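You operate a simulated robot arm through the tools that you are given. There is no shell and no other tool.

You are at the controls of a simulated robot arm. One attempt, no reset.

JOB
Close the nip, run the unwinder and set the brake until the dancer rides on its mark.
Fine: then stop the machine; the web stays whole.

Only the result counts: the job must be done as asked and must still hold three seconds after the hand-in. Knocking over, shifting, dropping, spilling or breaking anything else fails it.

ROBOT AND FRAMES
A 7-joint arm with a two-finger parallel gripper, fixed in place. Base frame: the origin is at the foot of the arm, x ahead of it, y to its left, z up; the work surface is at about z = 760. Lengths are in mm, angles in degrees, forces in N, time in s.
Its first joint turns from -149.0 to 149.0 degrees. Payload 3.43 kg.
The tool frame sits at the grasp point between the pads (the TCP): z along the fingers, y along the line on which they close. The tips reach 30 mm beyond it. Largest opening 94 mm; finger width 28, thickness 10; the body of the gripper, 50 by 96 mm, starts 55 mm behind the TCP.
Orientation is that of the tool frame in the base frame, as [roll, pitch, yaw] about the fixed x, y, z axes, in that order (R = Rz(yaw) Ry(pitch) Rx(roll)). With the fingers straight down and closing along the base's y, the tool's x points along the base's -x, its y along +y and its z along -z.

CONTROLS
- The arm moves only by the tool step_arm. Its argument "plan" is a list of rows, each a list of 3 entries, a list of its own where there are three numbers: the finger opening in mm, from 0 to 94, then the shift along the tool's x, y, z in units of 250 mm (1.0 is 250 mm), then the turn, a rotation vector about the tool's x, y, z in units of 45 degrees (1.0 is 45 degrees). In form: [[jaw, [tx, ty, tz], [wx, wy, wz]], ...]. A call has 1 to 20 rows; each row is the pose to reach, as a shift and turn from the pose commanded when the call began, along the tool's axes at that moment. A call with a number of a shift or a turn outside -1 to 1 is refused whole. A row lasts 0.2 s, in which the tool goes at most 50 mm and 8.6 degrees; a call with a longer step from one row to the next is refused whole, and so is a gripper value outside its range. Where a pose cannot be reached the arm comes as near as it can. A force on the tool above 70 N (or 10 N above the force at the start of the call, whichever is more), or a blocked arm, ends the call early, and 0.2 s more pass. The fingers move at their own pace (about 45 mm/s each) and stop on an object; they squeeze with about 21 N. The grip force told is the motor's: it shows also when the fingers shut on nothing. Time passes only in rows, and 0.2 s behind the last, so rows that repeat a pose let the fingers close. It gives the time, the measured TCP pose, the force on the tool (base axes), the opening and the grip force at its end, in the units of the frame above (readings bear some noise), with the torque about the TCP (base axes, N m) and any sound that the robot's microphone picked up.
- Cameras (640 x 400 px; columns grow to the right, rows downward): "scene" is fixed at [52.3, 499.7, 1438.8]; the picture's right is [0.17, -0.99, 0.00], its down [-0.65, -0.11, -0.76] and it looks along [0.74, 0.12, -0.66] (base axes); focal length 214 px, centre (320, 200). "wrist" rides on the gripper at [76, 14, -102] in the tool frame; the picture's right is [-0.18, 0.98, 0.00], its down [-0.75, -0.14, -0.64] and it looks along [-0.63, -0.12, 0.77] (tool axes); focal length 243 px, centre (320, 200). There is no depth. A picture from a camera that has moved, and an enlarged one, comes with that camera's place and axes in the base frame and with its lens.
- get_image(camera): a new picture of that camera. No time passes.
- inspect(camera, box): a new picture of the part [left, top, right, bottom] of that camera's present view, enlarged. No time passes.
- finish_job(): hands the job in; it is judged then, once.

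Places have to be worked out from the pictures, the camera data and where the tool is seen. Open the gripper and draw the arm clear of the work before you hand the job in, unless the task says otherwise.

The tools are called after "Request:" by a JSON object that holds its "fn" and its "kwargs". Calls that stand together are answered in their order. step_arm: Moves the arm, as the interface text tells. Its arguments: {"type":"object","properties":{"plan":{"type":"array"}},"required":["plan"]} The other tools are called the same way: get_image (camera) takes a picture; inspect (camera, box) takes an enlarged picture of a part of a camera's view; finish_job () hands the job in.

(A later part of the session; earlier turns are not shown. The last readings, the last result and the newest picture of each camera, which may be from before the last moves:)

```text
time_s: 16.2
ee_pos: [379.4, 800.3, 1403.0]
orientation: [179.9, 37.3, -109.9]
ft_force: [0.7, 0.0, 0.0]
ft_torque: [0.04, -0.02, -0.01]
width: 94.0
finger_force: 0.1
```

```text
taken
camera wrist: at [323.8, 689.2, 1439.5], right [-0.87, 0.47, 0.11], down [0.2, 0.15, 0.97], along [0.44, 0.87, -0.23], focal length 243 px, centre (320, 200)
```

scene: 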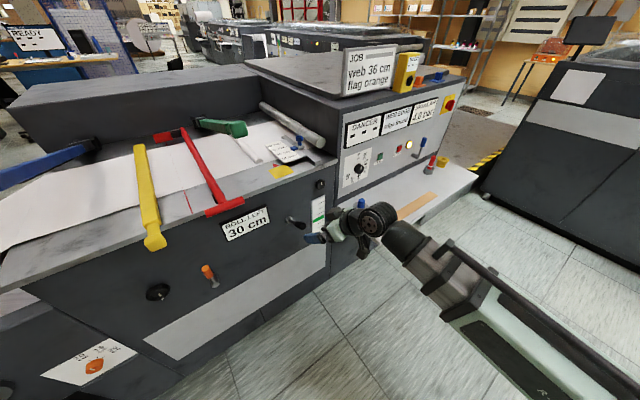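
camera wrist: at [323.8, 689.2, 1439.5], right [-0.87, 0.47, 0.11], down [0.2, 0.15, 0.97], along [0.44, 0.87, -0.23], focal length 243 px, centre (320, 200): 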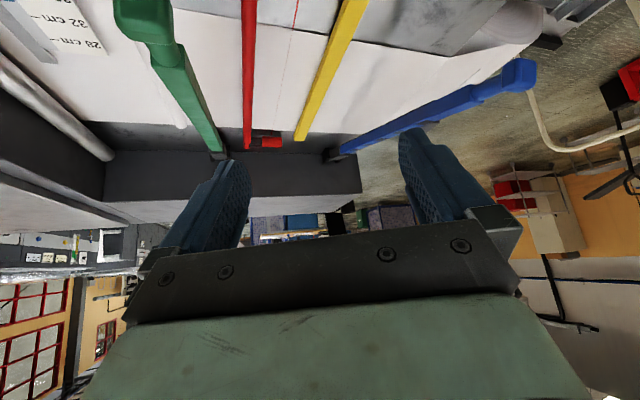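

Request:
{"fn": "inspect", "kwargs": {"camera": "wrist", "box": [180, 60, 400, 170]}}

Request:
{"fn": "inspect", "kwargs": {"camera": "wrist", "box": [220, 0, 440, 130]}}

Request:
{"fn": "inspect", "kwargs": {"camera": "wrist", "box": [400, 0, 640, 140]}}

```text
2.91 times, centred on (290, 115) of wrist
camera zoom: at [323.8, 689.2, 1439.5], right [-0.87, 0.47, 0.11], down [0.2, 0.15, 0.97], along [0.44, 0.87, -0.23], focal length 706 px, centre (407, 447)
```

zoom: 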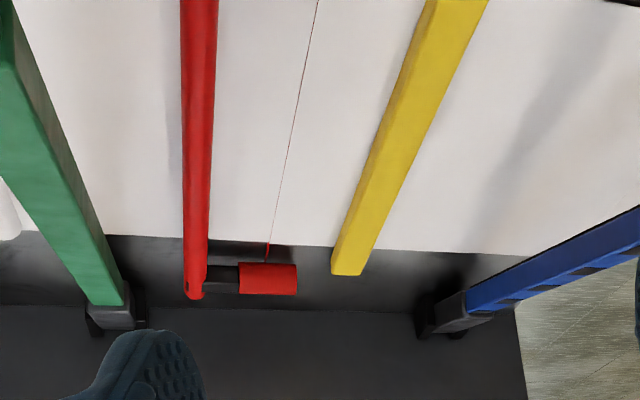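

```text
2.91 times, centred on (330, 65) of wrist
camera zoom: at [323.8, 689.2, 1439.5], right [-0.87, 0.47, 0.11], down [0.2, 0.15, 0.97], along [0.44, 0.87, -0.23], focal length 706 px, centre (291, 593)
```

zoom: 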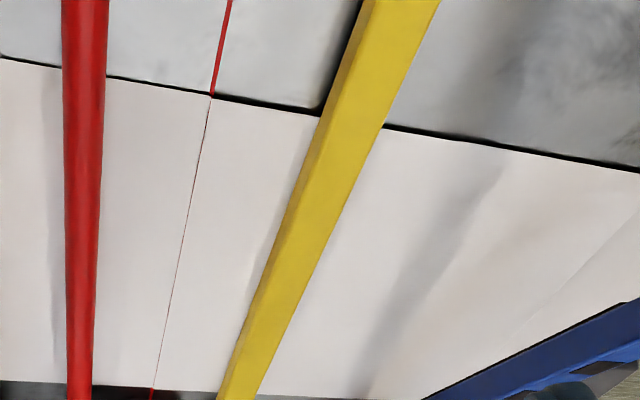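

```text
2.67 times, centred on (520, 70) of wrist
camera zoom: at [323.8, 689.2, 1439.5], right [-0.87, 0.47, 0.11], down [0.2, 0.15, 0.97], along [0.44, 0.87, -0.23], focal length 647 px, centre (-213, 547)
```

zoom: 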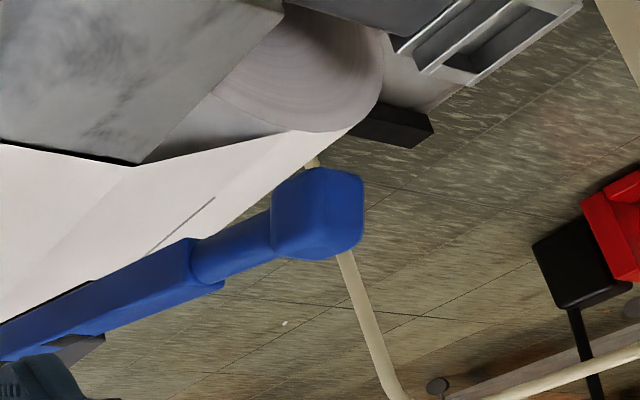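

Yellow is just a bar lying over the web with no hinge, so I'll leave it alone. The black lever at the front beside the dancer scale, pointing about 30° up, is my best candidate for the nip handle. I'll go back and align the tool with the machine front to test it carefully.

Request:
{"fn": "step_arm", "kwargs": {"plan": [[60, [0.04, -0.045, -0.022], [0.02, 0, 0.03]], [40, [0.12, -0.14, -0.07], [0.07, 0, 0.095]], [20, [0.2, -0.235, -0.118], [0.122, 0, 0.16]], [0, [0.29, -0.335, -0.168], [0.175, 0, 0.23]], [0, [0.37, -0.435, -0.218], [0.227, 0, 0.298]], [0, [0.46, -0.535, -0.27], [0.28, 0, 0.367]], [0, [0.53, -0.62, -0.312], [0.325, 0, 0.425]], [0, [0.568, -0.662, -0.333], [0.346, 0, 0.454]]]}}

```text
time_s: 18.0
ee_pos: [480.0, 589.1, 1384.1]
orientation: [179.9, 37.3, -135.6]
ft_force: [-1.0, 0.3, 0.1]
ft_torque: [-0.01, -0.01, -0.03]
width: 0.0
finger_force: 21.0
```

Request:
{"fn": "step_arm", "kwargs": {"plan": [[0, [0.05, 0, 0.05], [0, -0.02, 0]], [0, [0.15, 0, 0.153], [0, -0.05, 0]], [0, [0.26, 0, 0.265], [0, -0.08, 0]], [0, [0.37, 0, 0.377], [0, -0.11, 0]], [0, [0.48, 0, 0.489], [0, -0.145, 0]], [0, [0.59, 0, 0.6], [0, -0.18, 0]], [0, [0.7, 0.001, 0.712], [0, -0.21, 0]], [0, [0.81, 0.001, 0.824], [0, -0.245, 0]], [0, [0.9, 0.001, 0.915], [0, -0.27, 0]], [0, [0.932, 0.001, 0.948], [0, -0.28, 0]]]}}

Request:
{"fn": "get_image", "kwargs": {"camera": "wrist"}}

Request:
{"fn": "get_image", "kwargs": {"camera": "scene"}}

```text
time_s: 20.2
ee_pos: [450.7, 561.5, 1052.5]
orientation: [179.9, 49.9, -135.6]
ft_force: [0.7, 0.6, 0.2]
ft_torque: [-0.01, 0.02, -0.02]
width: 0.1
finger_force: 21.4
```

```text
taken
camera wrist: at [349.6, 481.8, 1061.4], right [-0.6, 0.78, 0.14], down [0.1, -0.11, 0.99], along [0.79, 0.61, -0.01], focal length 243 px, centre (320, 200)
```

wrist: 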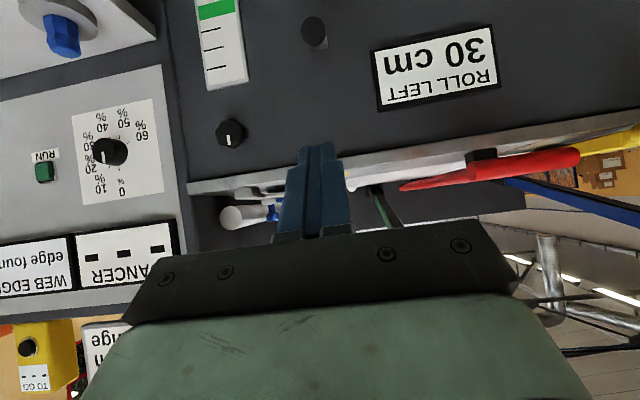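

```text
taken
```

scene: 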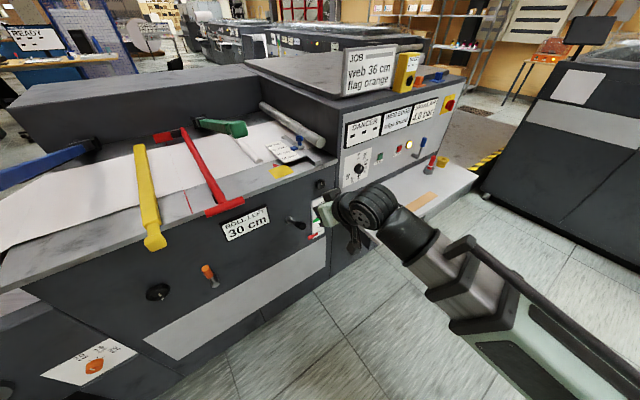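

Aligned with the front at about 45°. A quick zoom on the lever and the dial before I move.

Request:
{"fn": "inspect", "kwargs": {"camera": "wrist", "box": [60, 80, 180, 200]}}

Request:
{"fn": "inspect", "kwargs": {"camera": "wrist", "box": [180, 0, 400, 150]}}

Request:
{"fn": "inspect", "kwargs": {"camera": "wrist", "box": [180, 160, 420, 260]}}

```text
3.33 times, centred on (120, 140) of wrist
camera zoom: at [349.6, 481.8, 1061.4], right [-0.6, 0.78, 0.14], down [0.1, -0.11, 0.99], along [0.79, 0.61, -0.01], focal length 809 px, centre (987, 400)
```

zoom: 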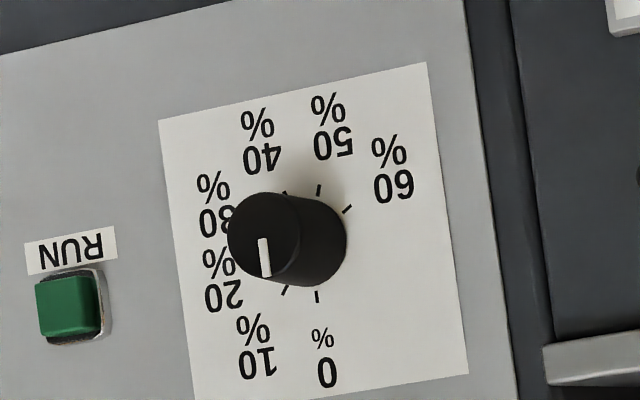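

```text
2.67 times, centred on (290, 75) of wrist
camera zoom: at [349.6, 481.8, 1061.4], right [-0.6, 0.78, 0.14], down [0.1, -0.11, 0.99], along [0.79, 0.61, -0.01], focal length 647 px, centre (400, 533)
```

zoom: 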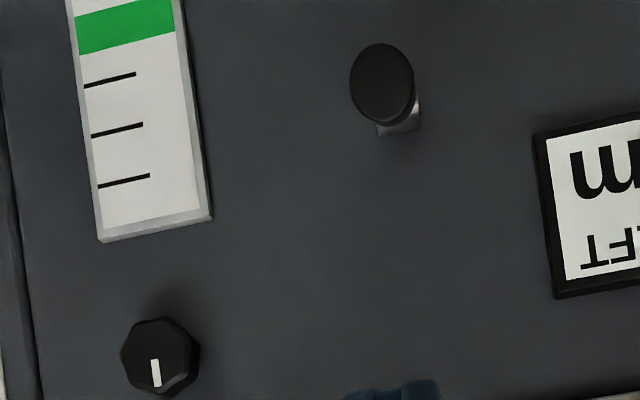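

```text
2.67 times, centred on (300, 210) of wrist
camera zoom: at [349.6, 481.8, 1061.4], right [-0.6, 0.78, 0.14], down [0.1, -0.11, 0.99], along [0.79, 0.61, -0.01], focal length 647 px, centre (373, 173)
```

zoom: 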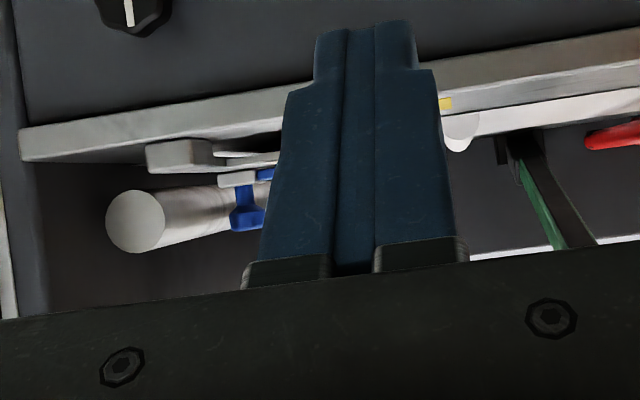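

The brake dial reads 0%, and from below the green arm shows a black rubber pad, so green is a clamp. I'll bring the closed fingers above the black lever's grip, corner over (538, 650), and stop at about z 945.

Request:
{"fn": "step_arm", "kwargs": {"plan": [[0, [-0.005, 0.001, 0.06], [0, 0, 0]], [0, [-0.015, 0.003, 0.18], [0, 0, 0]], [0, [-0.026, 0.005, 0.31], [0, 0, 0]], [0, [-0.037, 0.007, 0.43], [0, 0, 0]], [0, [-0.046, 0.009, 0.536], [0, 0, 0]]]}}

Request:
{"fn": "get_image", "kwargs": {"camera": "wrist"}}

Request:
{"fn": "inspect", "kwargs": {"camera": "scene", "box": [260, 150, 400, 250]}}

```text
time_s: 21.4
ee_pos: [528.9, 642.3, 973.9]
orientation: [179.9, 50.0, -135.4]
ft_force: [0.4, -0.4, -0.3]
ft_torque: [0.0, -0.01, 0.01]
width: 0.0
finger_force: 21.3
```

```text
taken
camera wrist: at [427.5, 561.3, 983.8], right [-0.6, 0.78, 0.14], down [0.1, -0.11, 0.99], along [0.79, 0.61, -0.01], focal length 243 px, centre (320, 200)
```

wrist: 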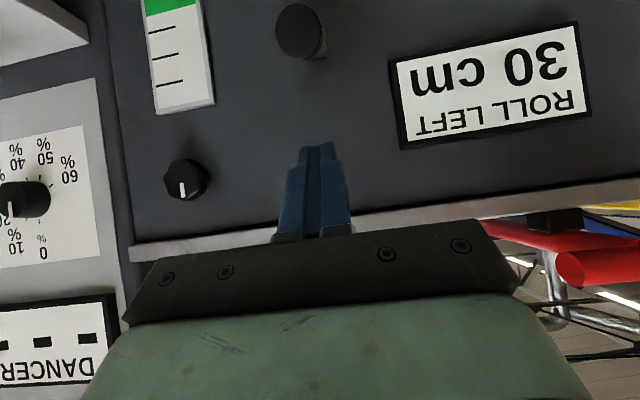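

```text
4.00 times, centred on (330, 200) of scene
camera zoom: at [52.3, 499.7, 1438.8], right [0.17, -0.99, 0.0], down [-0.65, -0.11, -0.76], along [0.74, 0.12, -0.66], focal length 858 px, centre (280, 200)
```

zoom: 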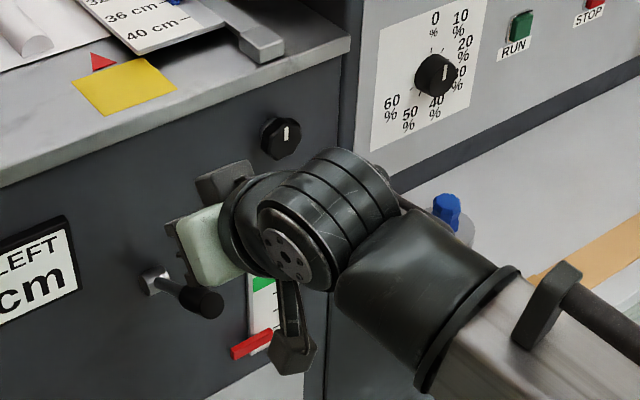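

The grip end is at about (521, 635, 896), directly under the fingers laterally. Now I'll push straight down slowly, about 90 mm, watching the force.

Request:
{"fn": "step_arm", "kwargs": {"plan": [[0, [0.03, 0, 0.026], [0, 0, 0]], [0, [0.07, 0, 0.06], [0, 0, 0]], [0, [0.11, 0, 0.094], [0, 0, 0]], [0, [0.15, 0, 0.128], [0, 0, 0]], [0, [0.18, 0, 0.153], [0, 0, 0]], [0, [0.21, 0, 0.179], [0, 0, 0]], [0, [0.24, 0, 0.205], [0, 0, 0]], [0, [0.27, 0, 0.23], [0, 0, 0]]]}}

Request:
{"fn": "get_image", "kwargs": {"camera": "wrist"}}

Request:
{"fn": "inspect", "kwargs": {"camera": "scene", "box": [230, 110, 370, 250]}}

```text
time_s: 23.2
ee_pos: [527.9, 642.4, 887.3]
orientation: [179.9, 50.0, -135.6]
ft_force: [0.7, 0.1, 0.7]
ft_torque: [0.01, 0.04, 0.0]
width: 0.4
finger_force: 21.4
```

```text
taken
camera wrist: at [425.7, 562.7, 895.8], right [-0.6, 0.78, 0.14], down [0.1, -0.11, 0.99], along [0.79, 0.61, -0.01], focal length 243 px, centre (320, 200)
```

wrist: 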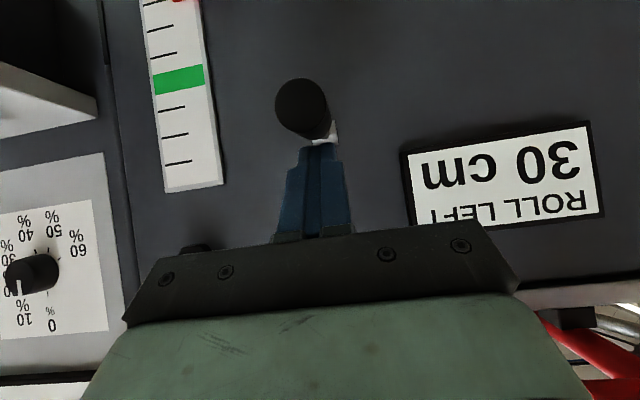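

```text
2.86 times, centred on (300, 180) of scene
camera zoom: at [52.3, 499.7, 1438.8], right [0.17, -0.99, 0.0], down [-0.65, -0.11, -0.76], along [0.74, 0.12, -0.66], focal length 613 px, centre (377, 257)
```

zoom: 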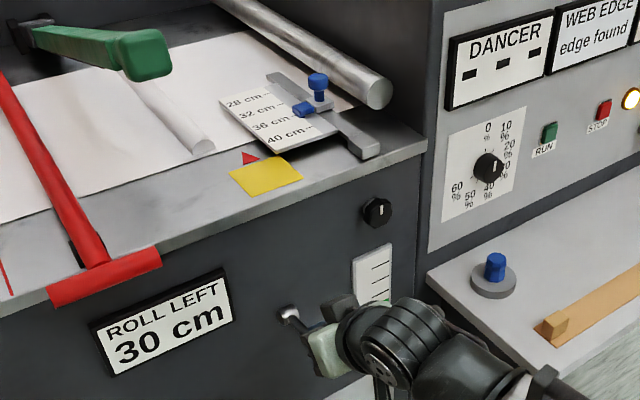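

The lever is moving freely: it has rotated from about 30° up to about 11° up with hardly any force. I'll keep pushing down.

Request:
{"fn": "step_arm", "kwargs": {"plan": [[0, [0.03, 0, 0.026], [0, 0, 0]], [0, [0.06, 0, 0.051], [0, 0, 0]], [0, [0.09, 0, 0.077], [0, 0, 0]], [0, [0.12, 0, 0.102], [0, 0, 0]], [0, [0.15, 0, 0.128], [0, 0, 0]], [0, [0.18, 0, 0.153], [0, 0, 0]], [0, [0.21, 0, 0.179], [0, 0, 0]], [0, [0.24, 0, 0.205], [0, 0, 0]]]}}

Request:
{"fn": "get_image", "kwargs": {"camera": "wrist"}}

Request:
{"fn": "inspect", "kwargs": {"camera": "scene", "box": [230, 90, 390, 190]}}

```text
time_s: 25.0
ee_pos: [526.7, 639.9, 819.8]
orientation: [179.6, 51.4, -135.6]
ft_force: [-13.7, -13.4, 25.0]
ft_torque: [-0.07, 0.18, -0.16]
width: 0.3
finger_force: 21.2
stopped in row 8: the force on the tool passed its limit at 78 N (the readings are from after the stop); the commanded pose is now the measured one
```

```text
taken
camera wrist: at [425.8, 560.9, 824.2], right [-0.61, 0.78, 0.15], down [0.08, -0.13, 0.99], along [0.79, 0.61, 0.01], focal length 243 px, centre (320, 200)
```

wrist: 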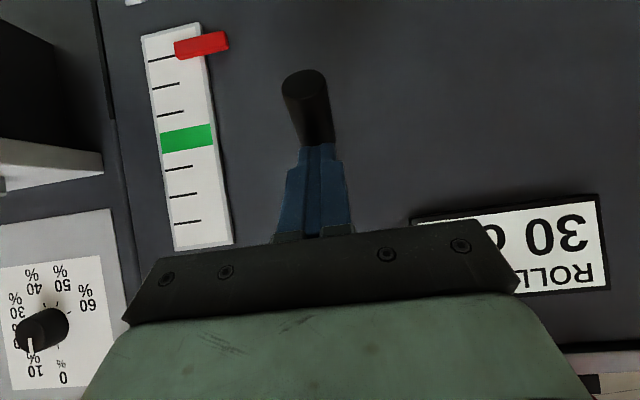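

```text
4.00 times, centred on (310, 140) of scene
camera zoom: at [52.3, 499.7, 1438.8], right [0.17, -0.99, 0.0], down [-0.65, -0.11, -0.76], along [0.74, 0.12, -0.66], focal length 858 px, centre (360, 440)
```

zoom: 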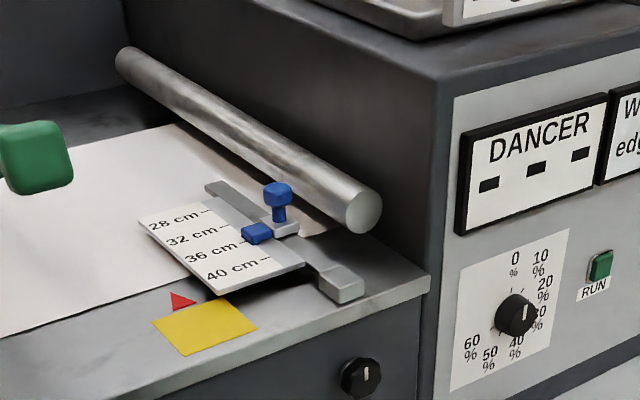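

The lever reached an end stop with about 78 N. The silver roller looks unmoved, so I'll back off a little and check whether the lever stays down and whether anything else changed.

Request:
{"fn": "step_arm", "kwargs": {"plan": [[0, [-0.03, 0, -0.026], [0, 0, 0]], [0, [-0.1, 0, -0.085], [0, 0, 0]], [0, [-0.2, 0, -0.17], [0, 0, 0]], [0, [-0.31, 0, -0.26], [0, 0, 0]], [0, [-0.42, 0, -0.35], [0, 0, 0]], [0, [-0.5, 0, -0.42], [0, 0, 0]], [0, [-0.5, 0, -0.52], [0, 0, 0]], [0, [-0.5, 0, -0.66], [0, 0, 0]]]}}

Request:
{"fn": "get_image", "kwargs": {"camera": "wrist"}}

Request:
{"fn": "get_image", "kwargs": {"camera": "scene"}}

Request:
{"fn": "inspect", "kwargs": {"camera": "scene", "box": [250, 110, 346, 190]}}

Request:
{"fn": "inspect", "kwargs": {"camera": "scene", "box": [330, 60, 490, 190]}}

```text
time_s: 26.8
ee_pos: [494.3, 607.1, 1017.4]
orientation: [179.7, 51.1, -135.5]
ft_force: [-0.5, 0.9, 0.7]
ft_torque: [-0.01, 0.03, 0.0]
width: 0.2
finger_force: 21.3
```

```text
taken
camera wrist: at [393.1, 527.7, 1022.9], right [-0.61, 0.78, 0.15], down [0.08, -0.12, 0.99], along [0.79, 0.61, 0.01], focal length 243 px, centre (320, 200)
```

wrist: 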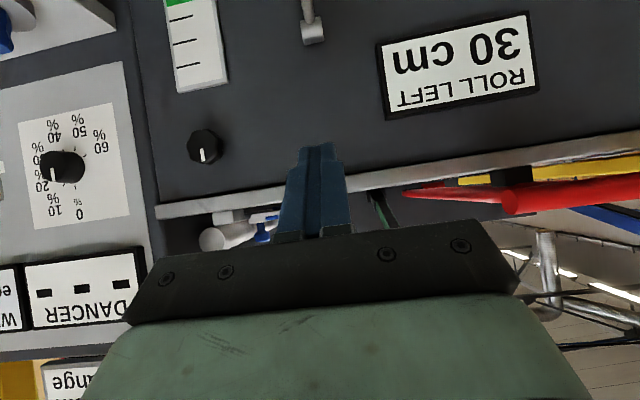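

```text
taken
```

scene: 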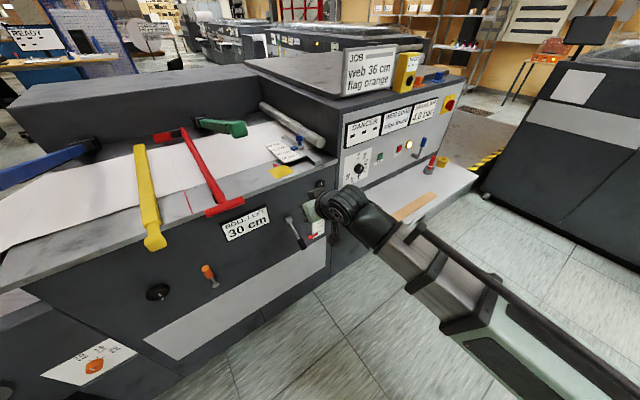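

```text
5.00 times, centred on (298, 150) of scene
camera zoom: at [52.3, 499.7, 1438.8], right [0.17, -0.99, 0.0], down [-0.65, -0.11, -0.76], along [0.74, 0.12, -0.66], focal length 1072 px, centre (430, 450)
```

zoom: 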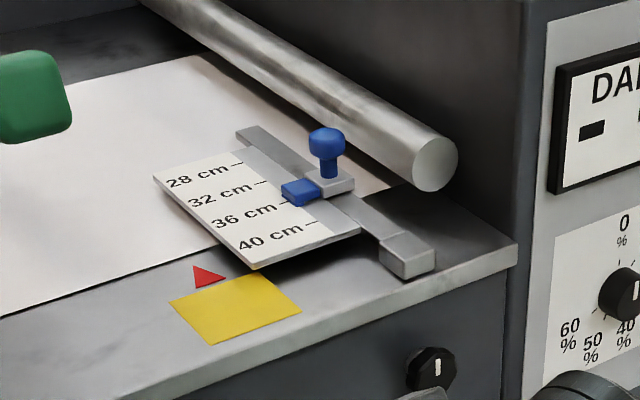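

```text
3.08 times, centred on (410, 125) of scene
camera zoom: at [52.3, 499.7, 1438.8], right [0.17, -0.99, 0.0], down [-0.65, -0.11, -0.76], along [0.74, 0.12, -0.66], focal length 660 px, centre (43, 431)
```

zoom: 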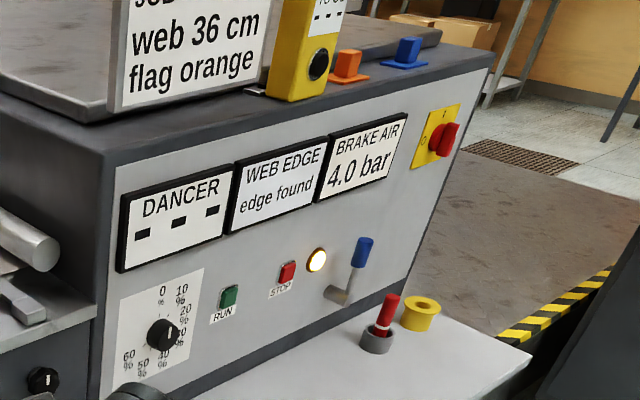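

The lever stayed down, and the white bump roller on the web has disappeared from view, so this lever does act on the web path. I'll go up and look straight at that spot.

Request:
{"fn": "step_arm", "kwargs": {"plan": [[0, [-0.05, 0, -0.05], [0, 0.02, 0]], [0, [-0.15, 0, -0.14], [0, 0.06, 0]], [0, [-0.26, 0, -0.24], [0, 0.12, 0]], [0, [-0.37, 0, -0.34], [0, 0.18, 0]], [0, [-0.48, 0, -0.44], [0, 0.24, 0]], [0, [-0.59, 0, -0.54], [0, 0.3, 0]], [0, [-0.7, 0, -0.64], [0, 0.36, 0]], [0, [-0.81, 0, -0.74], [0, 0.42, 0]], [0, [-0.9, 0, -0.83], [0, 0.45, 0]]]}}

Request:
{"fn": "get_image", "kwargs": {"camera": "wrist"}}

Request:
{"fn": "get_image", "kwargs": {"camera": "scene"}}

```text
time_s: 28.8
ee_pos: [479.8, 591.3, 1320.3]
orientation: [179.9, 30.8, -135.3]
ft_force: [-0.8, -0.2, 0.3]
ft_torque: [-0.01, -0.01, -0.02]
width: 0.0
finger_force: 20.7
```

```text
taken
camera wrist: at [385.6, 519.1, 1371.1], right [-0.58, 0.81, 0.1], down [0.33, 0.12, 0.94], along [0.75, 0.57, -0.34], focal length 243 px, centre (320, 200)
```

wrist: 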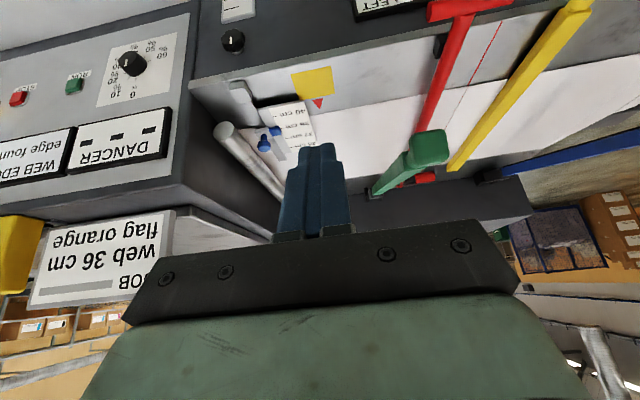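

```text
taken
```

scene: 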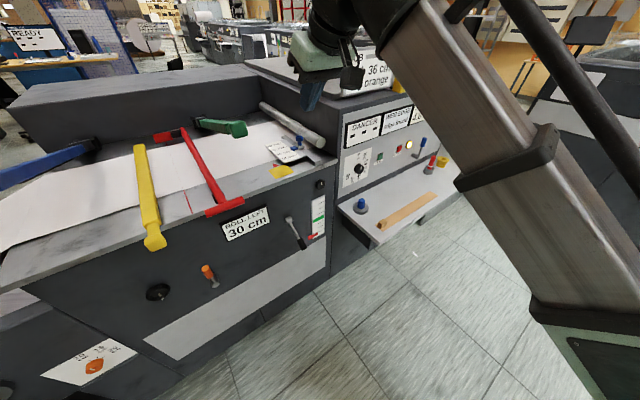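

Request:
{"fn": "inspect", "kwargs": {"camera": "wrist", "box": [190, 40, 430, 200]}}

Request:
{"fn": "inspect", "kwargs": {"camera": "scene", "box": [220, 100, 340, 180]}}

Request:
{"fn": "inspect", "kwargs": {"camera": "scene", "box": [270, 170, 366, 250]}}

```text
2.50 times, centred on (310, 120) of wrist
camera zoom: at [385.6, 519.1, 1371.1], right [-0.58, 0.81, 0.1], down [0.33, 0.12, 0.94], along [0.75, 0.57, -0.34], focal length 606 px, centre (345, 400)
```

zoom: 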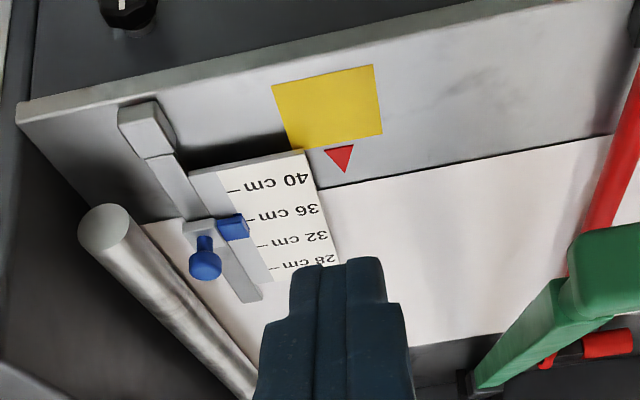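

```text
5.00 times, centred on (280, 140) of scene
camera zoom: at [52.3, 499.7, 1438.8], right [0.17, -0.99, 0.0], down [-0.65, -0.11, -0.76], along [0.74, 0.12, -0.66], focal length 1072 px, centre (520, 500)
```

zoom: 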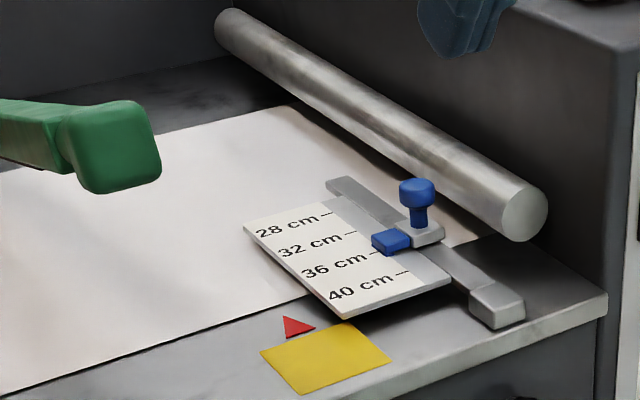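

```text
5.00 times, centred on (318, 210) of scene
camera zoom: at [52.3, 499.7, 1438.8], right [0.17, -0.99, 0.0], down [-0.65, -0.11, -0.76], along [0.74, 0.12, -0.66], focal length 1072 px, centre (330, 150)
```

zoom: 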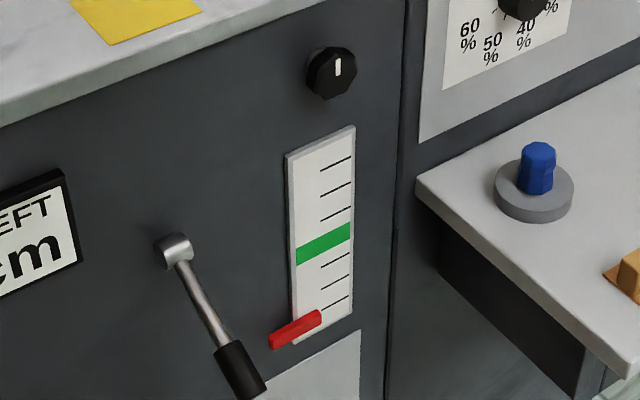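

The bump is gone now that the lever is down at about −28°, from +30° before. I take this as the nip closed. The dial is at 0%, so I'll move along to the panel with the tool turning toward horizontal, to press RUN.

Request:
{"fn": "step_arm", "kwargs": {"plan": [[0, [0.02, -0.07, 0.03], [0, -0.05, 0]], [0, [0.055, -0.2, 0.09], [0, -0.14, 0]], [0, [0.09, -0.33, 0.15], [0, -0.24, 0]], [0, [0.125, -0.46, 0.21], [0, -0.34, 0]], [0, [0.16, -0.59, 0.27], [0, -0.43, 0]], [0, [0.195, -0.72, 0.33], [0, -0.53, 0]], [0, [0.225, -0.84, 0.385], [0, -0.62, 0]], [0, [0.243, -0.908, 0.413], [0, -0.667, 0]]]}}

```text
time_s: 30.6
ee_pos: [639.2, 431.1, 1202.2]
orientation: [179.6, 61.0, -135.6]
ft_force: [0.8, 0.4, -0.3]
ft_torque: [0.0, 0.01, -0.03]
width: 0.0
finger_force: 21.0
```

Request:
{"fn": "step_arm", "kwargs": {"plan": [[0, [0.045, -0.058, 0.018], [0, -0.04, 0]], [0, [0.13, -0.165, 0.05], [0, -0.11, 0]], [0, [0.22, -0.28, 0.087], [0, -0.19, 0]], [0, [0.31, -0.398, 0.123], [0, -0.265, 0]], [0, [0.4, -0.514, 0.16], [0, -0.345, 0]], [0, [0.49, -0.63, 0.195], [0, -0.42, 0]], [0, [0.58, -0.745, 0.23], [0, -0.5, 0]], [0, [0.67, -0.86, 0.266], [0, -0.575, 0]], [0, [0.72, -0.925, 0.286], [0, -0.62, 0]], [0, [0.75, -0.963, 0.298], [0, -0.644, 0]]]}}

Request:
{"fn": "get_image", "kwargs": {"camera": "wrist"}}

Request:
{"fn": "get_image", "kwargs": {"camera": "scene"}}

```text
time_s: 32.8
ee_pos: [788.9, 242.5, 1001.1]
orientation: [104.8, 89.9, 149.6]
ft_force: [0.0, -0.3, 0.1]
ft_torque: [-0.02, -0.01, 0.02]
width: 0.0
finger_force: 21.5
```

```text
taken
camera wrist: at [705.6, 181.1, 926.4], right [-0.69, 0.7, 0.19], down [-0.35, -0.55, 0.75], along [0.63, 0.45, 0.63], focal length 243 px, centre (320, 200)
```

wrist: 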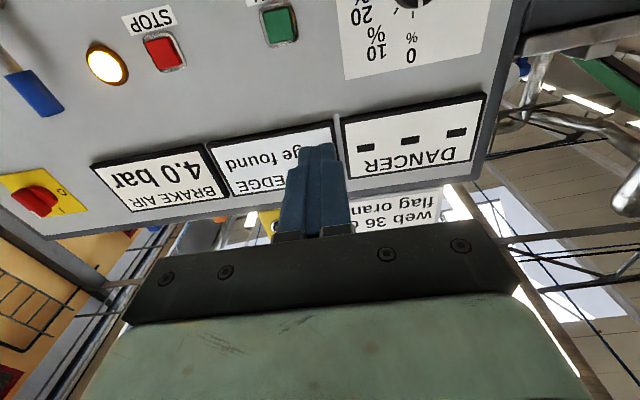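

```text
taken
```

scene: 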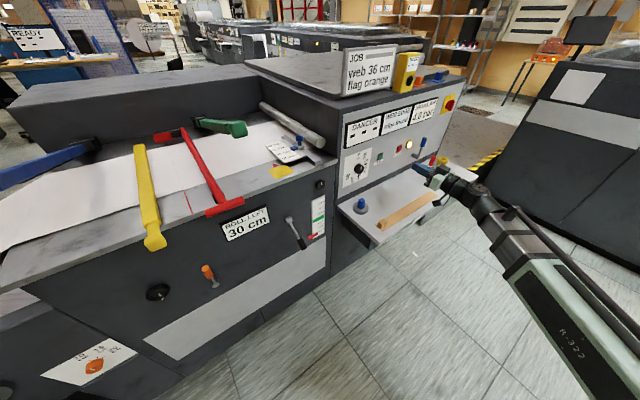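

The tool is horizontal at about (0.71, 0.705, 0). RUN comes out near (951, 366, 945) and STOP near (1045, 271, 942). I'll bring the fingertips to about 25 mm in front of RUN.

Request:
{"fn": "step_arm", "kwargs": {"plan": [[0, [0.04, -0.02, 0.07], [0, 0, 0]], [0, [0.1, -0.05, 0.2], [0, 0, 0]], [0, [0.16, -0.08, 0.34], [0, 0, 0]], [0, [0.2, -0.1, 0.46], [0, 0, 0]], [0, [0.224, -0.111, 0.524], [0, 0, 0]]]}}

Request:
{"fn": "get_image", "kwargs": {"camera": "wrist"}}

Request:
{"fn": "inspect", "kwargs": {"camera": "scene", "box": [340, 110, 460, 200]}}

```text
time_s: 34.0
ee_pos: [901.8, 315.9, 943.6]
orientation: [120.5, 89.9, 165.3]
ft_force: [-0.3, 0.5, 0.0]
ft_torque: [0.01, 0.03, -0.01]
width: 0.0
finger_force: 20.9
```

```text
taken
camera wrist: at [819.0, 253.0, 869.8], right [-0.69, 0.7, 0.19], down [-0.35, -0.55, 0.75], along [0.63, 0.45, 0.63], focal length 243 px, centre (320, 200)
```

wrist: 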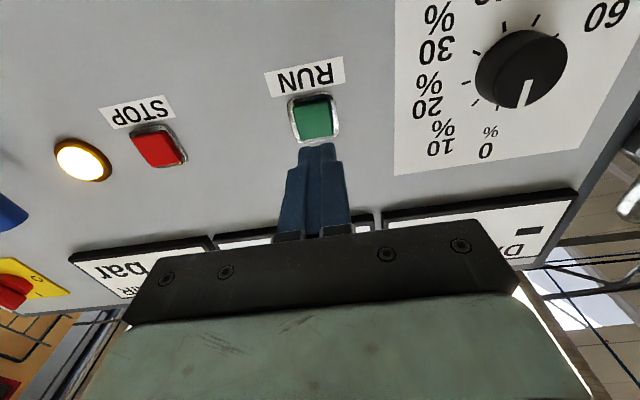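

```text
4.44 times, centred on (400, 155) of scene
camera zoom: at [52.3, 499.7, 1438.8], right [0.17, -0.99, 0.0], down [-0.65, -0.11, -0.76], along [0.74, 0.12, -0.66], focal length 953 px, centre (-36, 400)
```

zoom: 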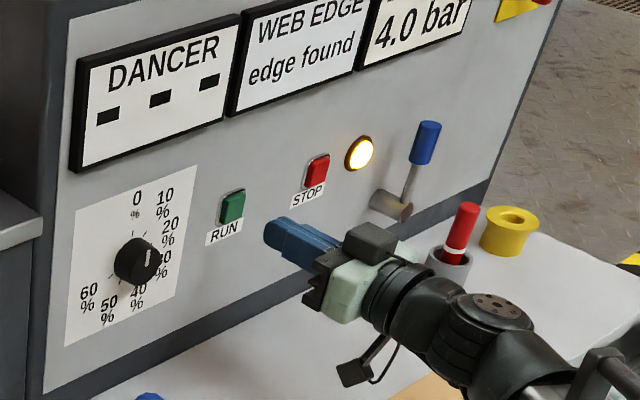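

Before starting the machine I want an accurate knob position, since time will run afterwards. I'll zoom on the dial and RUN from here.

Request:
{"fn": "inspect", "kwargs": {"camera": "wrist", "box": [390, 0, 640, 180]}}

Request:
{"fn": "inspect", "kwargs": {"camera": "wrist", "box": [240, 40, 400, 200]}}

Request:
{"fn": "inspect", "kwargs": {"camera": "scene", "box": [336, 140, 384, 190]}}

```text
2.22 times, centred on (515, 90) of wrist
camera zoom: at [819.0, 253.0, 869.8], right [-0.69, 0.7, 0.19], down [-0.35, -0.55, 0.75], along [0.63, 0.45, 0.63], focal length 539 px, centre (-113, 444)
```

zoom: 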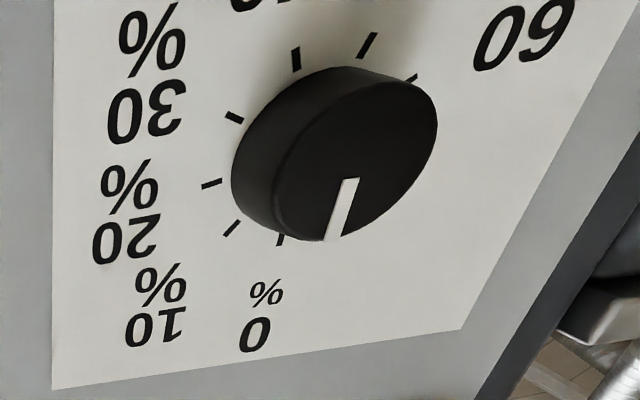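

```text
2.50 times, centred on (320, 120) of wrist
camera zoom: at [819.0, 253.0, 869.8], right [-0.69, 0.7, 0.19], down [-0.35, -0.55, 0.75], along [0.63, 0.45, 0.63], focal length 606 px, centre (320, 400)
```

zoom: 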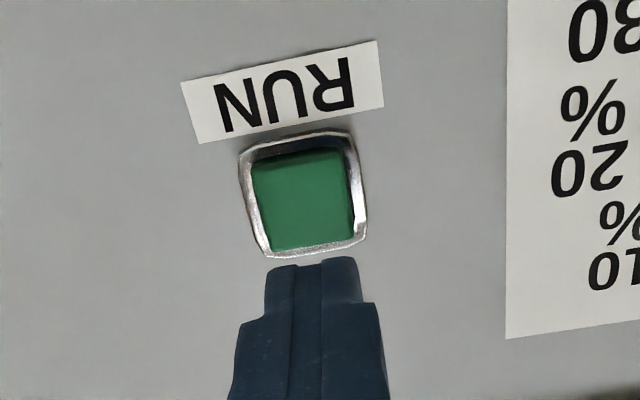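

```text
8.00 times, centred on (360, 165) of scene
camera zoom: at [52.3, 499.7, 1438.8], right [0.17, -0.99, 0.0], down [-0.65, -0.11, -0.76], along [0.74, 0.12, -0.66], focal length 1716 px, centre (0, 480)
```

zoom: 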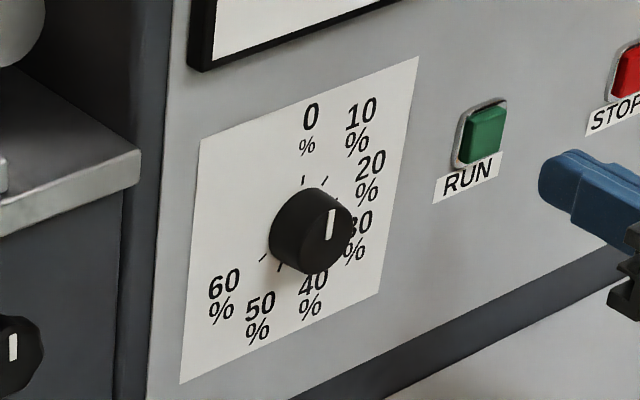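

The knob centre comes out at u≈280.5, z≈931, with a radius of about 20 mm, its face at n≈−923 and about 40° of turn per 10%. RUN is at u≈422, z≈939. I'll press RUN now with slow forward steps.

Request:
{"fn": "step_arm", "kwargs": {"plan": [[0, [0.018, -0.028, 0.05], [0, 0, 0]], [0, [0.018, -0.028, 0.11], [0, 0, 0]], [0, [0.018, -0.028, 0.15], [0, 0, 0]], [0, [0.018, -0.028, 0.175], [0, 0, 0]], [0, [0.018, -0.028, 0.195], [0, 0, 0]], [0, [0.018, -0.028, 0.215], [0, 0, 0]], [0, [0.018, -0.028, 0.23], [0, 0, 0]], [0, [0.018, -0.028, 0.245], [0, 0, 0]]]}}

Request:
{"fn": "inspect", "kwargs": {"camera": "scene", "box": [340, 90, 460, 190]}}

Request:
{"fn": "get_image", "kwargs": {"camera": "wrist"}}

```text
time_s: 35.8
ee_pos: [949.3, 351.1, 940.3]
orientation: [130.3, 89.8, 175.0]
ft_force: [-21.7, -18.7, -10.9]
ft_torque: [-0.13, 0.2, 0.06]
width: 0.4
finger_force: 20.9
heard: click
```

```text
4.00 times, centred on (400, 140) of scene
camera zoom: at [52.3, 499.7, 1438.8], right [0.17, -0.99, 0.0], down [-0.65, -0.11, -0.76], along [0.74, 0.12, -0.66], focal length 858 px, centre (0, 440)
```

zoom: 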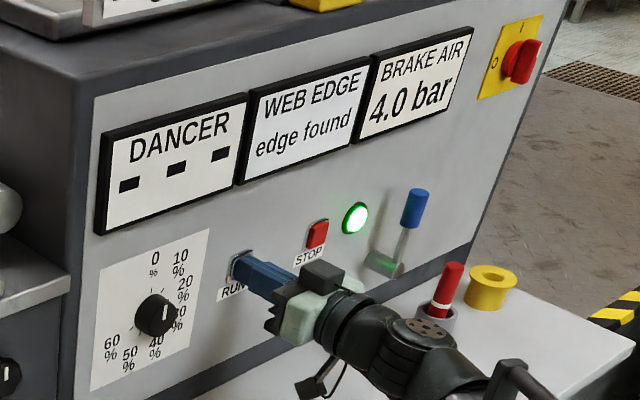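

```text
taken
camera wrist: at [865.4, 289.6, 865.0], right [-0.69, 0.7, 0.19], down [-0.35, -0.55, 0.75], along [0.63, 0.45, 0.63], focal length 243 px, centre (320, 200)
```

wrist: 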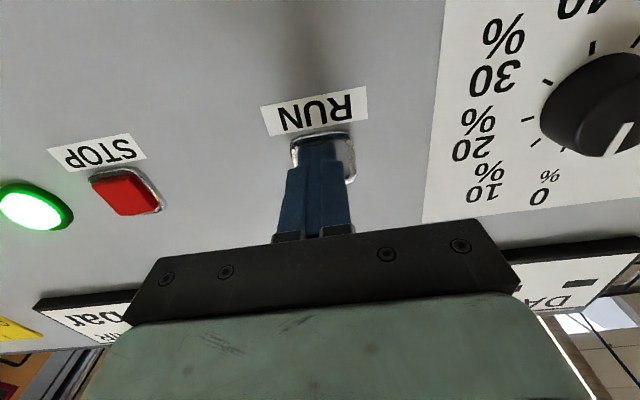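

A click was heard and the lamp turned green, so the machine is running. I'll check the dancer scale and the web.

Request:
{"fn": "inspect", "kwargs": {"camera": "scene", "box": [270, 170, 366, 250]}}

Request:
{"fn": "get_image", "kwargs": {"camera": "scene"}}

```text
5.00 times, centred on (318, 210) of scene
camera zoom: at [52.3, 499.7, 1438.8], right [0.17, -0.99, 0.0], down [-0.65, -0.11, -0.76], along [0.74, 0.12, -0.66], focal length 1072 px, centre (330, 150)
```

zoom: 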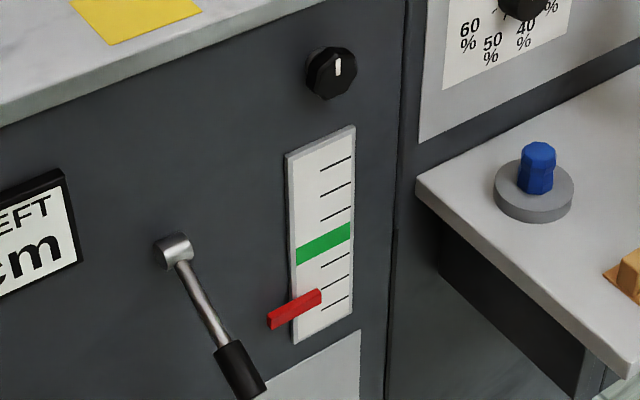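

```text
taken
```

scene: 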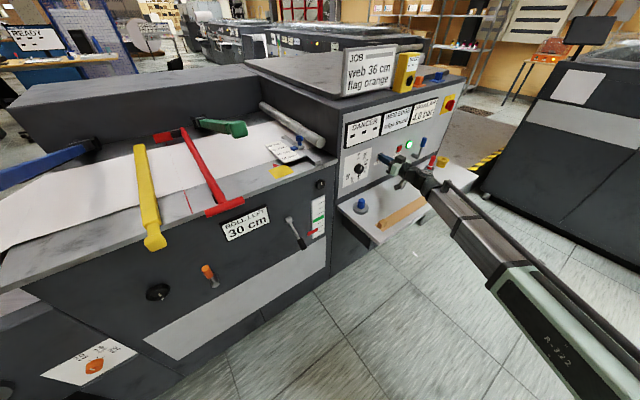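

The dancer pointer has started to rise, so the nip is working and the web is running. I'll retract, open the fingers and move over in front of the brake knob.

Request:
{"fn": "step_arm", "kwargs": {"plan": [[0, [0, 0, -0.08], [0, 0, 0]], [30, [0, 0, -0.2], [0, 0, 0]], [62, [0.02, 0.16, -0.21], [0, 0, 0]], [62, [0.037, 0.34, -0.21], [0, 0, 0]], [62, [0.037, 0.5, -0.21], [0, 0, 0]], [62, [0.037, 0.57, -0.21], [0, 0, 0]]]}}

Request:
{"fn": "get_image", "kwargs": {"camera": "wrist"}}

Request:
{"fn": "inspect", "kwargs": {"camera": "scene", "box": [270, 90, 430, 250]}}

```text
time_s: 37.2
ee_pos: [813.1, 417.0, 931.4]
orientation: [120.8, 89.8, 165.6]
ft_force: [-0.1, 0.0, -0.1]
ft_torque: [0.02, -0.01, -0.01]
width: 61.9
finger_force: 0.0
```

```text
taken
camera wrist: at [729.6, 354.3, 857.0], right [-0.69, 0.7, 0.19], down [-0.35, -0.55, 0.75], along [0.63, 0.45, 0.63], focal length 243 px, centre (320, 200)
```

wrist: 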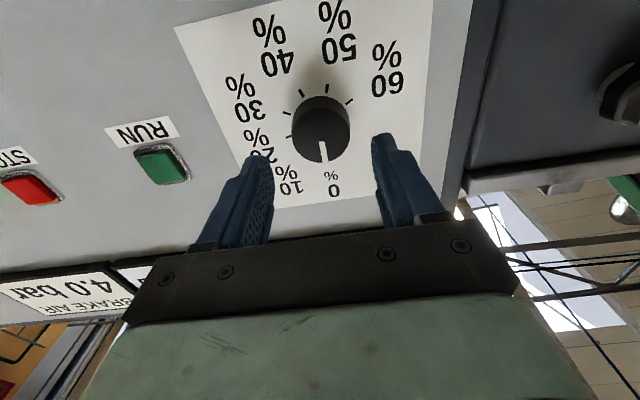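

```text
2.50 times, centred on (350, 170) of scene
camera zoom: at [52.3, 499.7, 1438.8], right [0.17, -0.99, 0.0], down [-0.65, -0.11, -0.76], along [0.74, 0.12, -0.66], focal length 536 px, centre (245, 275)
```

zoom: 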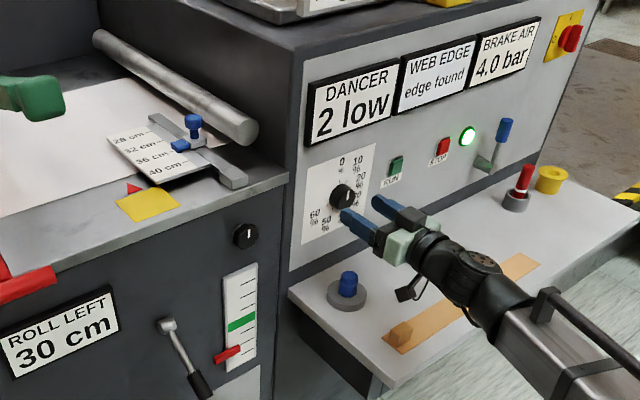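

The DANCER display now reads "2 low", which is good feedback. The knob sits centred between the open fingers, so I'll advance 45 mm and grip it.

Request:
{"fn": "step_arm", "kwargs": {"plan": [[62, [0.003, 0.006, 0.07], [0, 0, 0]], [62, [0.003, 0.006, 0.14], [0, 0, 0]], [62, [0.003, 0.006, 0.18], [0, 0, 0]], [20, [0.003, 0.006, 0.18], [0, 0, 0]], [20, [0.003, 0.006, 0.18], [0, 0, 0]], [20, [0.003, 0.006, 0.18], [0, 0, 0]]]}}

Request:
{"fn": "get_image", "kwargs": {"camera": "wrist"}}

Request:
{"fn": "inspect", "kwargs": {"camera": "scene", "box": [270, 90, 430, 250]}}

```text
time_s: 38.6
ee_pos: [844.8, 450.0, 929.8]
orientation: [114.1, 89.7, 158.9]
ft_force: [6.1, -1.5, 1.6]
ft_torque: [0.0, 0.0, -0.26]
width: 43.3
finger_force: 44.8
```

```text
taken
camera wrist: at [761.5, 387.6, 855.8], right [-0.69, 0.7, 0.19], down [-0.35, -0.55, 0.75], along [0.63, 0.45, 0.63], focal length 243 px, centre (320, 200)
```

wrist: 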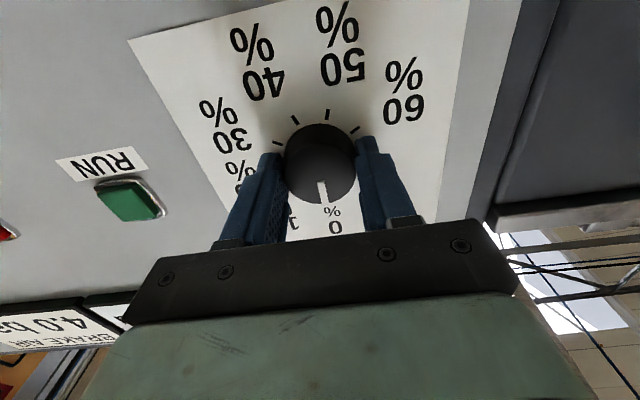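

```text
2.50 times, centred on (350, 170) of scene
camera zoom: at [52.3, 499.7, 1438.8], right [0.17, -0.99, 0.0], down [-0.65, -0.11, -0.76], along [0.74, 0.12, -0.66], focal length 536 px, centre (245, 275)
```

zoom: 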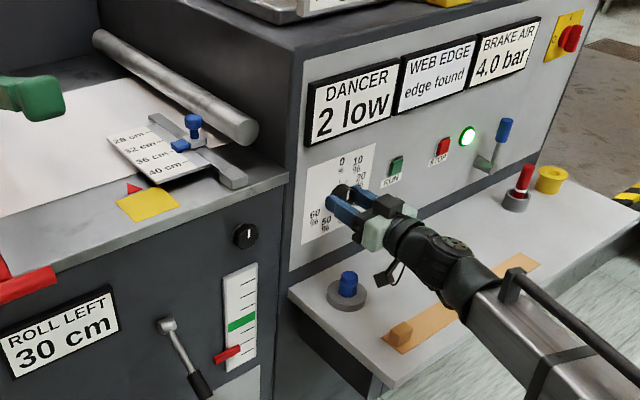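

The knob is gripped (43 mm). I'll turn it clockwise about 20°, roughly 5%, and watch the dancer.

Request:
{"fn": "step_arm", "kwargs": {"plan": [[20, [0, 0, 0], [0, 0, 0.08]], [20, [0, 0, 0], [0, 0, 0.18]], [20, [0, 0, 0], [0, 0, 0.28]], [20, [0, 0, 0], [0, 0, 0.38]], [20, [0, 0, 0], [0, 0, 0.45]], [20, [0, 0, 0], [0, 0, 0.45]]]}}

Request:
{"fn": "get_image", "kwargs": {"camera": "wrist"}}

Request:
{"fn": "inspect", "kwargs": {"camera": "scene", "box": [270, 90, 430, 250]}}

```text
time_s: 40.0
ee_pos: [845.0, 449.0, 929.8]
orientation: [90.0, 69.4, 134.8]
ft_force: [21.0, 3.7, 25.3]
ft_torque: [0.63, -0.62, -0.49]
width: 43.4
finger_force: 44.9
```

```text
taken
camera wrist: at [743.7, 405.6, 865.4], right [-0.6, 0.61, 0.52], down [-0.18, -0.73, 0.66], along [0.78, 0.3, 0.55], focal length 243 px, centre (320, 200)
```

wrist: 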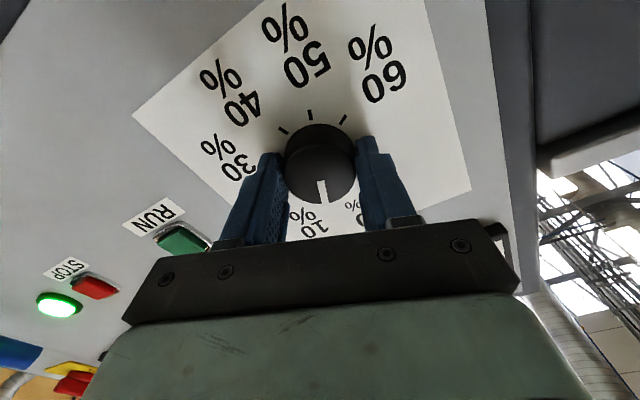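

```text
2.50 times, centred on (350, 170) of scene
camera zoom: at [52.3, 499.7, 1438.8], right [0.17, -0.99, 0.0], down [-0.65, -0.11, -0.76], along [0.74, 0.12, -0.66], focal length 536 px, centre (245, 275)
```

zoom: 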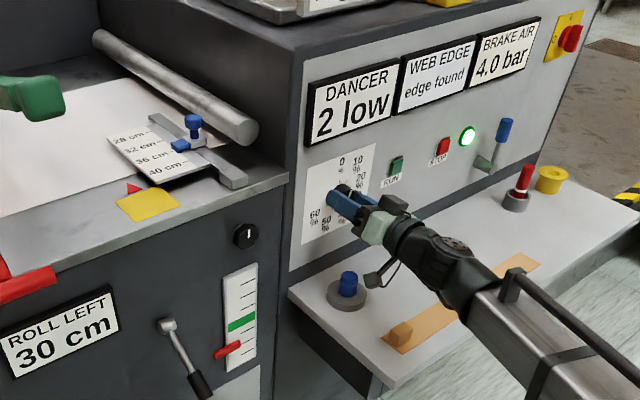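

The knob turns with the gripper, now at about 5%, and the dancer has risen only slightly. I'll go on another 20°, with a tiny shift to relieve the off-axis force.

Request:
{"fn": "step_arm", "kwargs": {"plan": [[20, [-0.004, 0, 0], [0, 0, 0.08]], [20, [-0.005, 0, 0], [0, 0, 0.18]], [20, [-0.006, 0, 0], [0, 0, 0.28]], [20, [-0.007, 0, 0], [0, 0, 0.38]], [20, [-0.008, 0, 0], [0, 0, 0.45]], [20, [-0.008, 0, 0], [0, 0, 0.45]]]}}

Request:
{"fn": "get_image", "kwargs": {"camera": "wrist"}}

Request:
{"fn": "inspect", "kwargs": {"camera": "scene", "box": [270, 90, 430, 250]}}

```text
time_s: 41.4
ee_pos: [844.8, 449.0, 931.0]
orientation: [90.2, 49.2, 134.9]
ft_force: [25.2, 6.4, -2.8]
ft_torque: [-0.1, 0.09, -0.48]
width: 43.4
finger_force: 44.6
```

```text
taken
camera wrist: at [729.2, 420.0, 883.6], right [-0.44, 0.45, 0.78], down [-0.03, -0.88, 0.48], along [0.9, 0.18, 0.4], focal length 243 px, centre (320, 200)
```

wrist: 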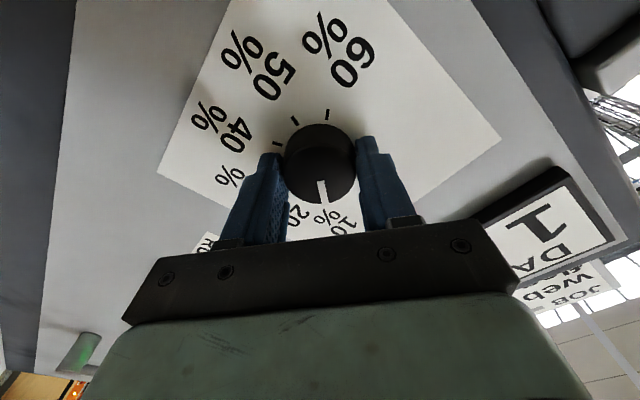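

```text
2.50 times, centred on (350, 170) of scene
camera zoom: at [52.3, 499.7, 1438.8], right [0.17, -0.99, 0.0], down [-0.65, -0.11, -0.76], along [0.74, 0.12, -0.66], focal length 536 px, centre (245, 275)
```

zoom: 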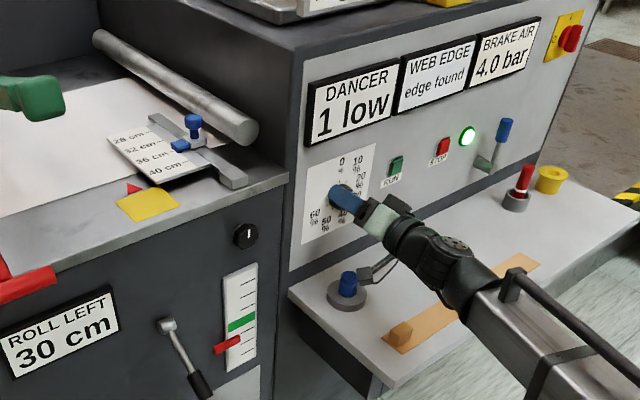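

The DANCER display now reads "1 low" at about 10%, so the mark should be near 20%. I'll zoom in on the scale to judge the pointer precisely.

Request:
{"fn": "inspect", "kwargs": {"camera": "scene", "box": [294, 190, 342, 240]}}

Request:
{"fn": "step_arm", "kwargs": {"plan": [[20, [-0.001, 0, 0], [0, 0, 0.08]], [20, [-0.002, 0, 0], [0, 0, 0.16]], [20, [-0.003, 0, 0], [0, 0, 0.22]], [20, [-0.003, 0, 0], [0, 0, 0.22]]]}}

Request:
{"fn": "inspect", "kwargs": {"camera": "scene", "box": [294, 190, 342, 240]}}

Request:
{"fn": "inspect", "kwargs": {"camera": "scene", "box": [270, 90, 430, 250]}}

```text
8.00 times, centred on (318, 215) of scene
camera zoom: at [52.3, 499.7, 1438.8], right [0.17, -0.99, 0.0], down [-0.65, -0.11, -0.76], along [0.74, 0.12, -0.66], focal length 1716 px, centre (336, 80)
```

zoom: 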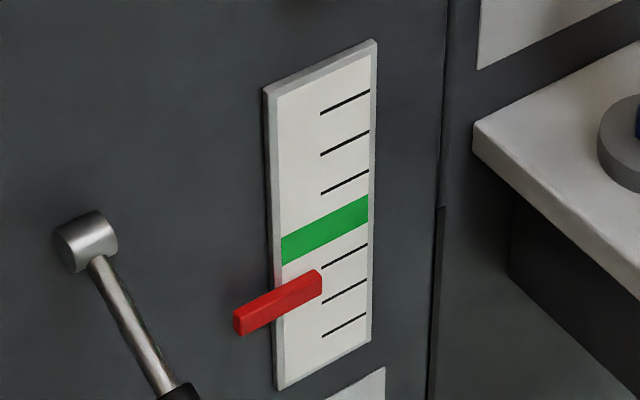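

```text
time_s: 42.4
ee_pos: [845.3, 448.6, 930.4]
orientation: [90.3, 39.4, 134.9]
ft_force: [10.0, 3.4, -18.7]
ft_torque: [-0.37, 0.43, -0.03]
width: 43.2
finger_force: 45.5
```

```text
8.00 times, centred on (318, 215) of scene
camera zoom: at [52.3, 499.7, 1438.8], right [0.17, -0.99, 0.0], down [-0.65, -0.11, -0.76], along [0.74, 0.12, -0.66], focal length 1716 px, centre (336, 80)
```

zoom: 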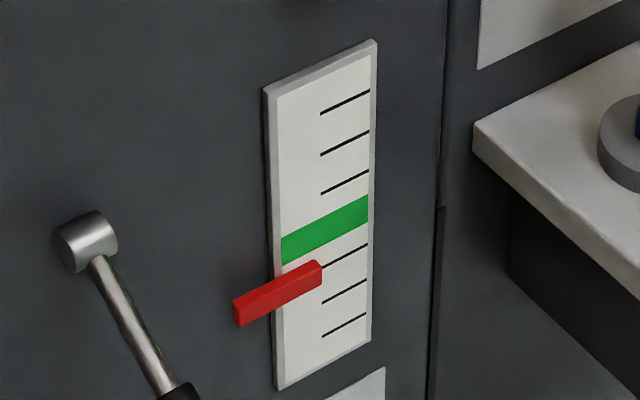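

```text
2.50 times, centred on (350, 170) of scene
camera zoom: at [52.3, 499.7, 1438.8], right [0.17, -0.99, 0.0], down [-0.65, -0.11, -0.76], along [0.74, 0.12, -0.66], focal length 536 px, centre (245, 275)
```

zoom: 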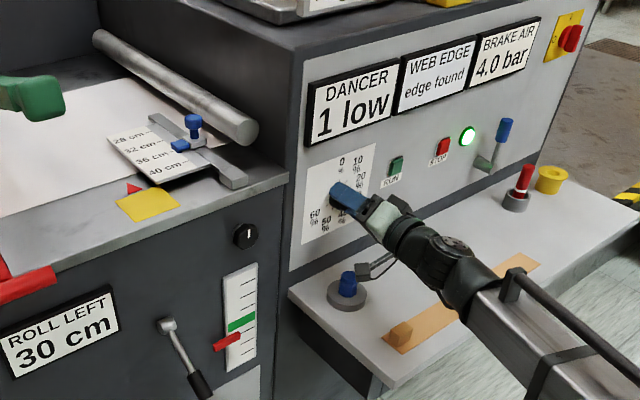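

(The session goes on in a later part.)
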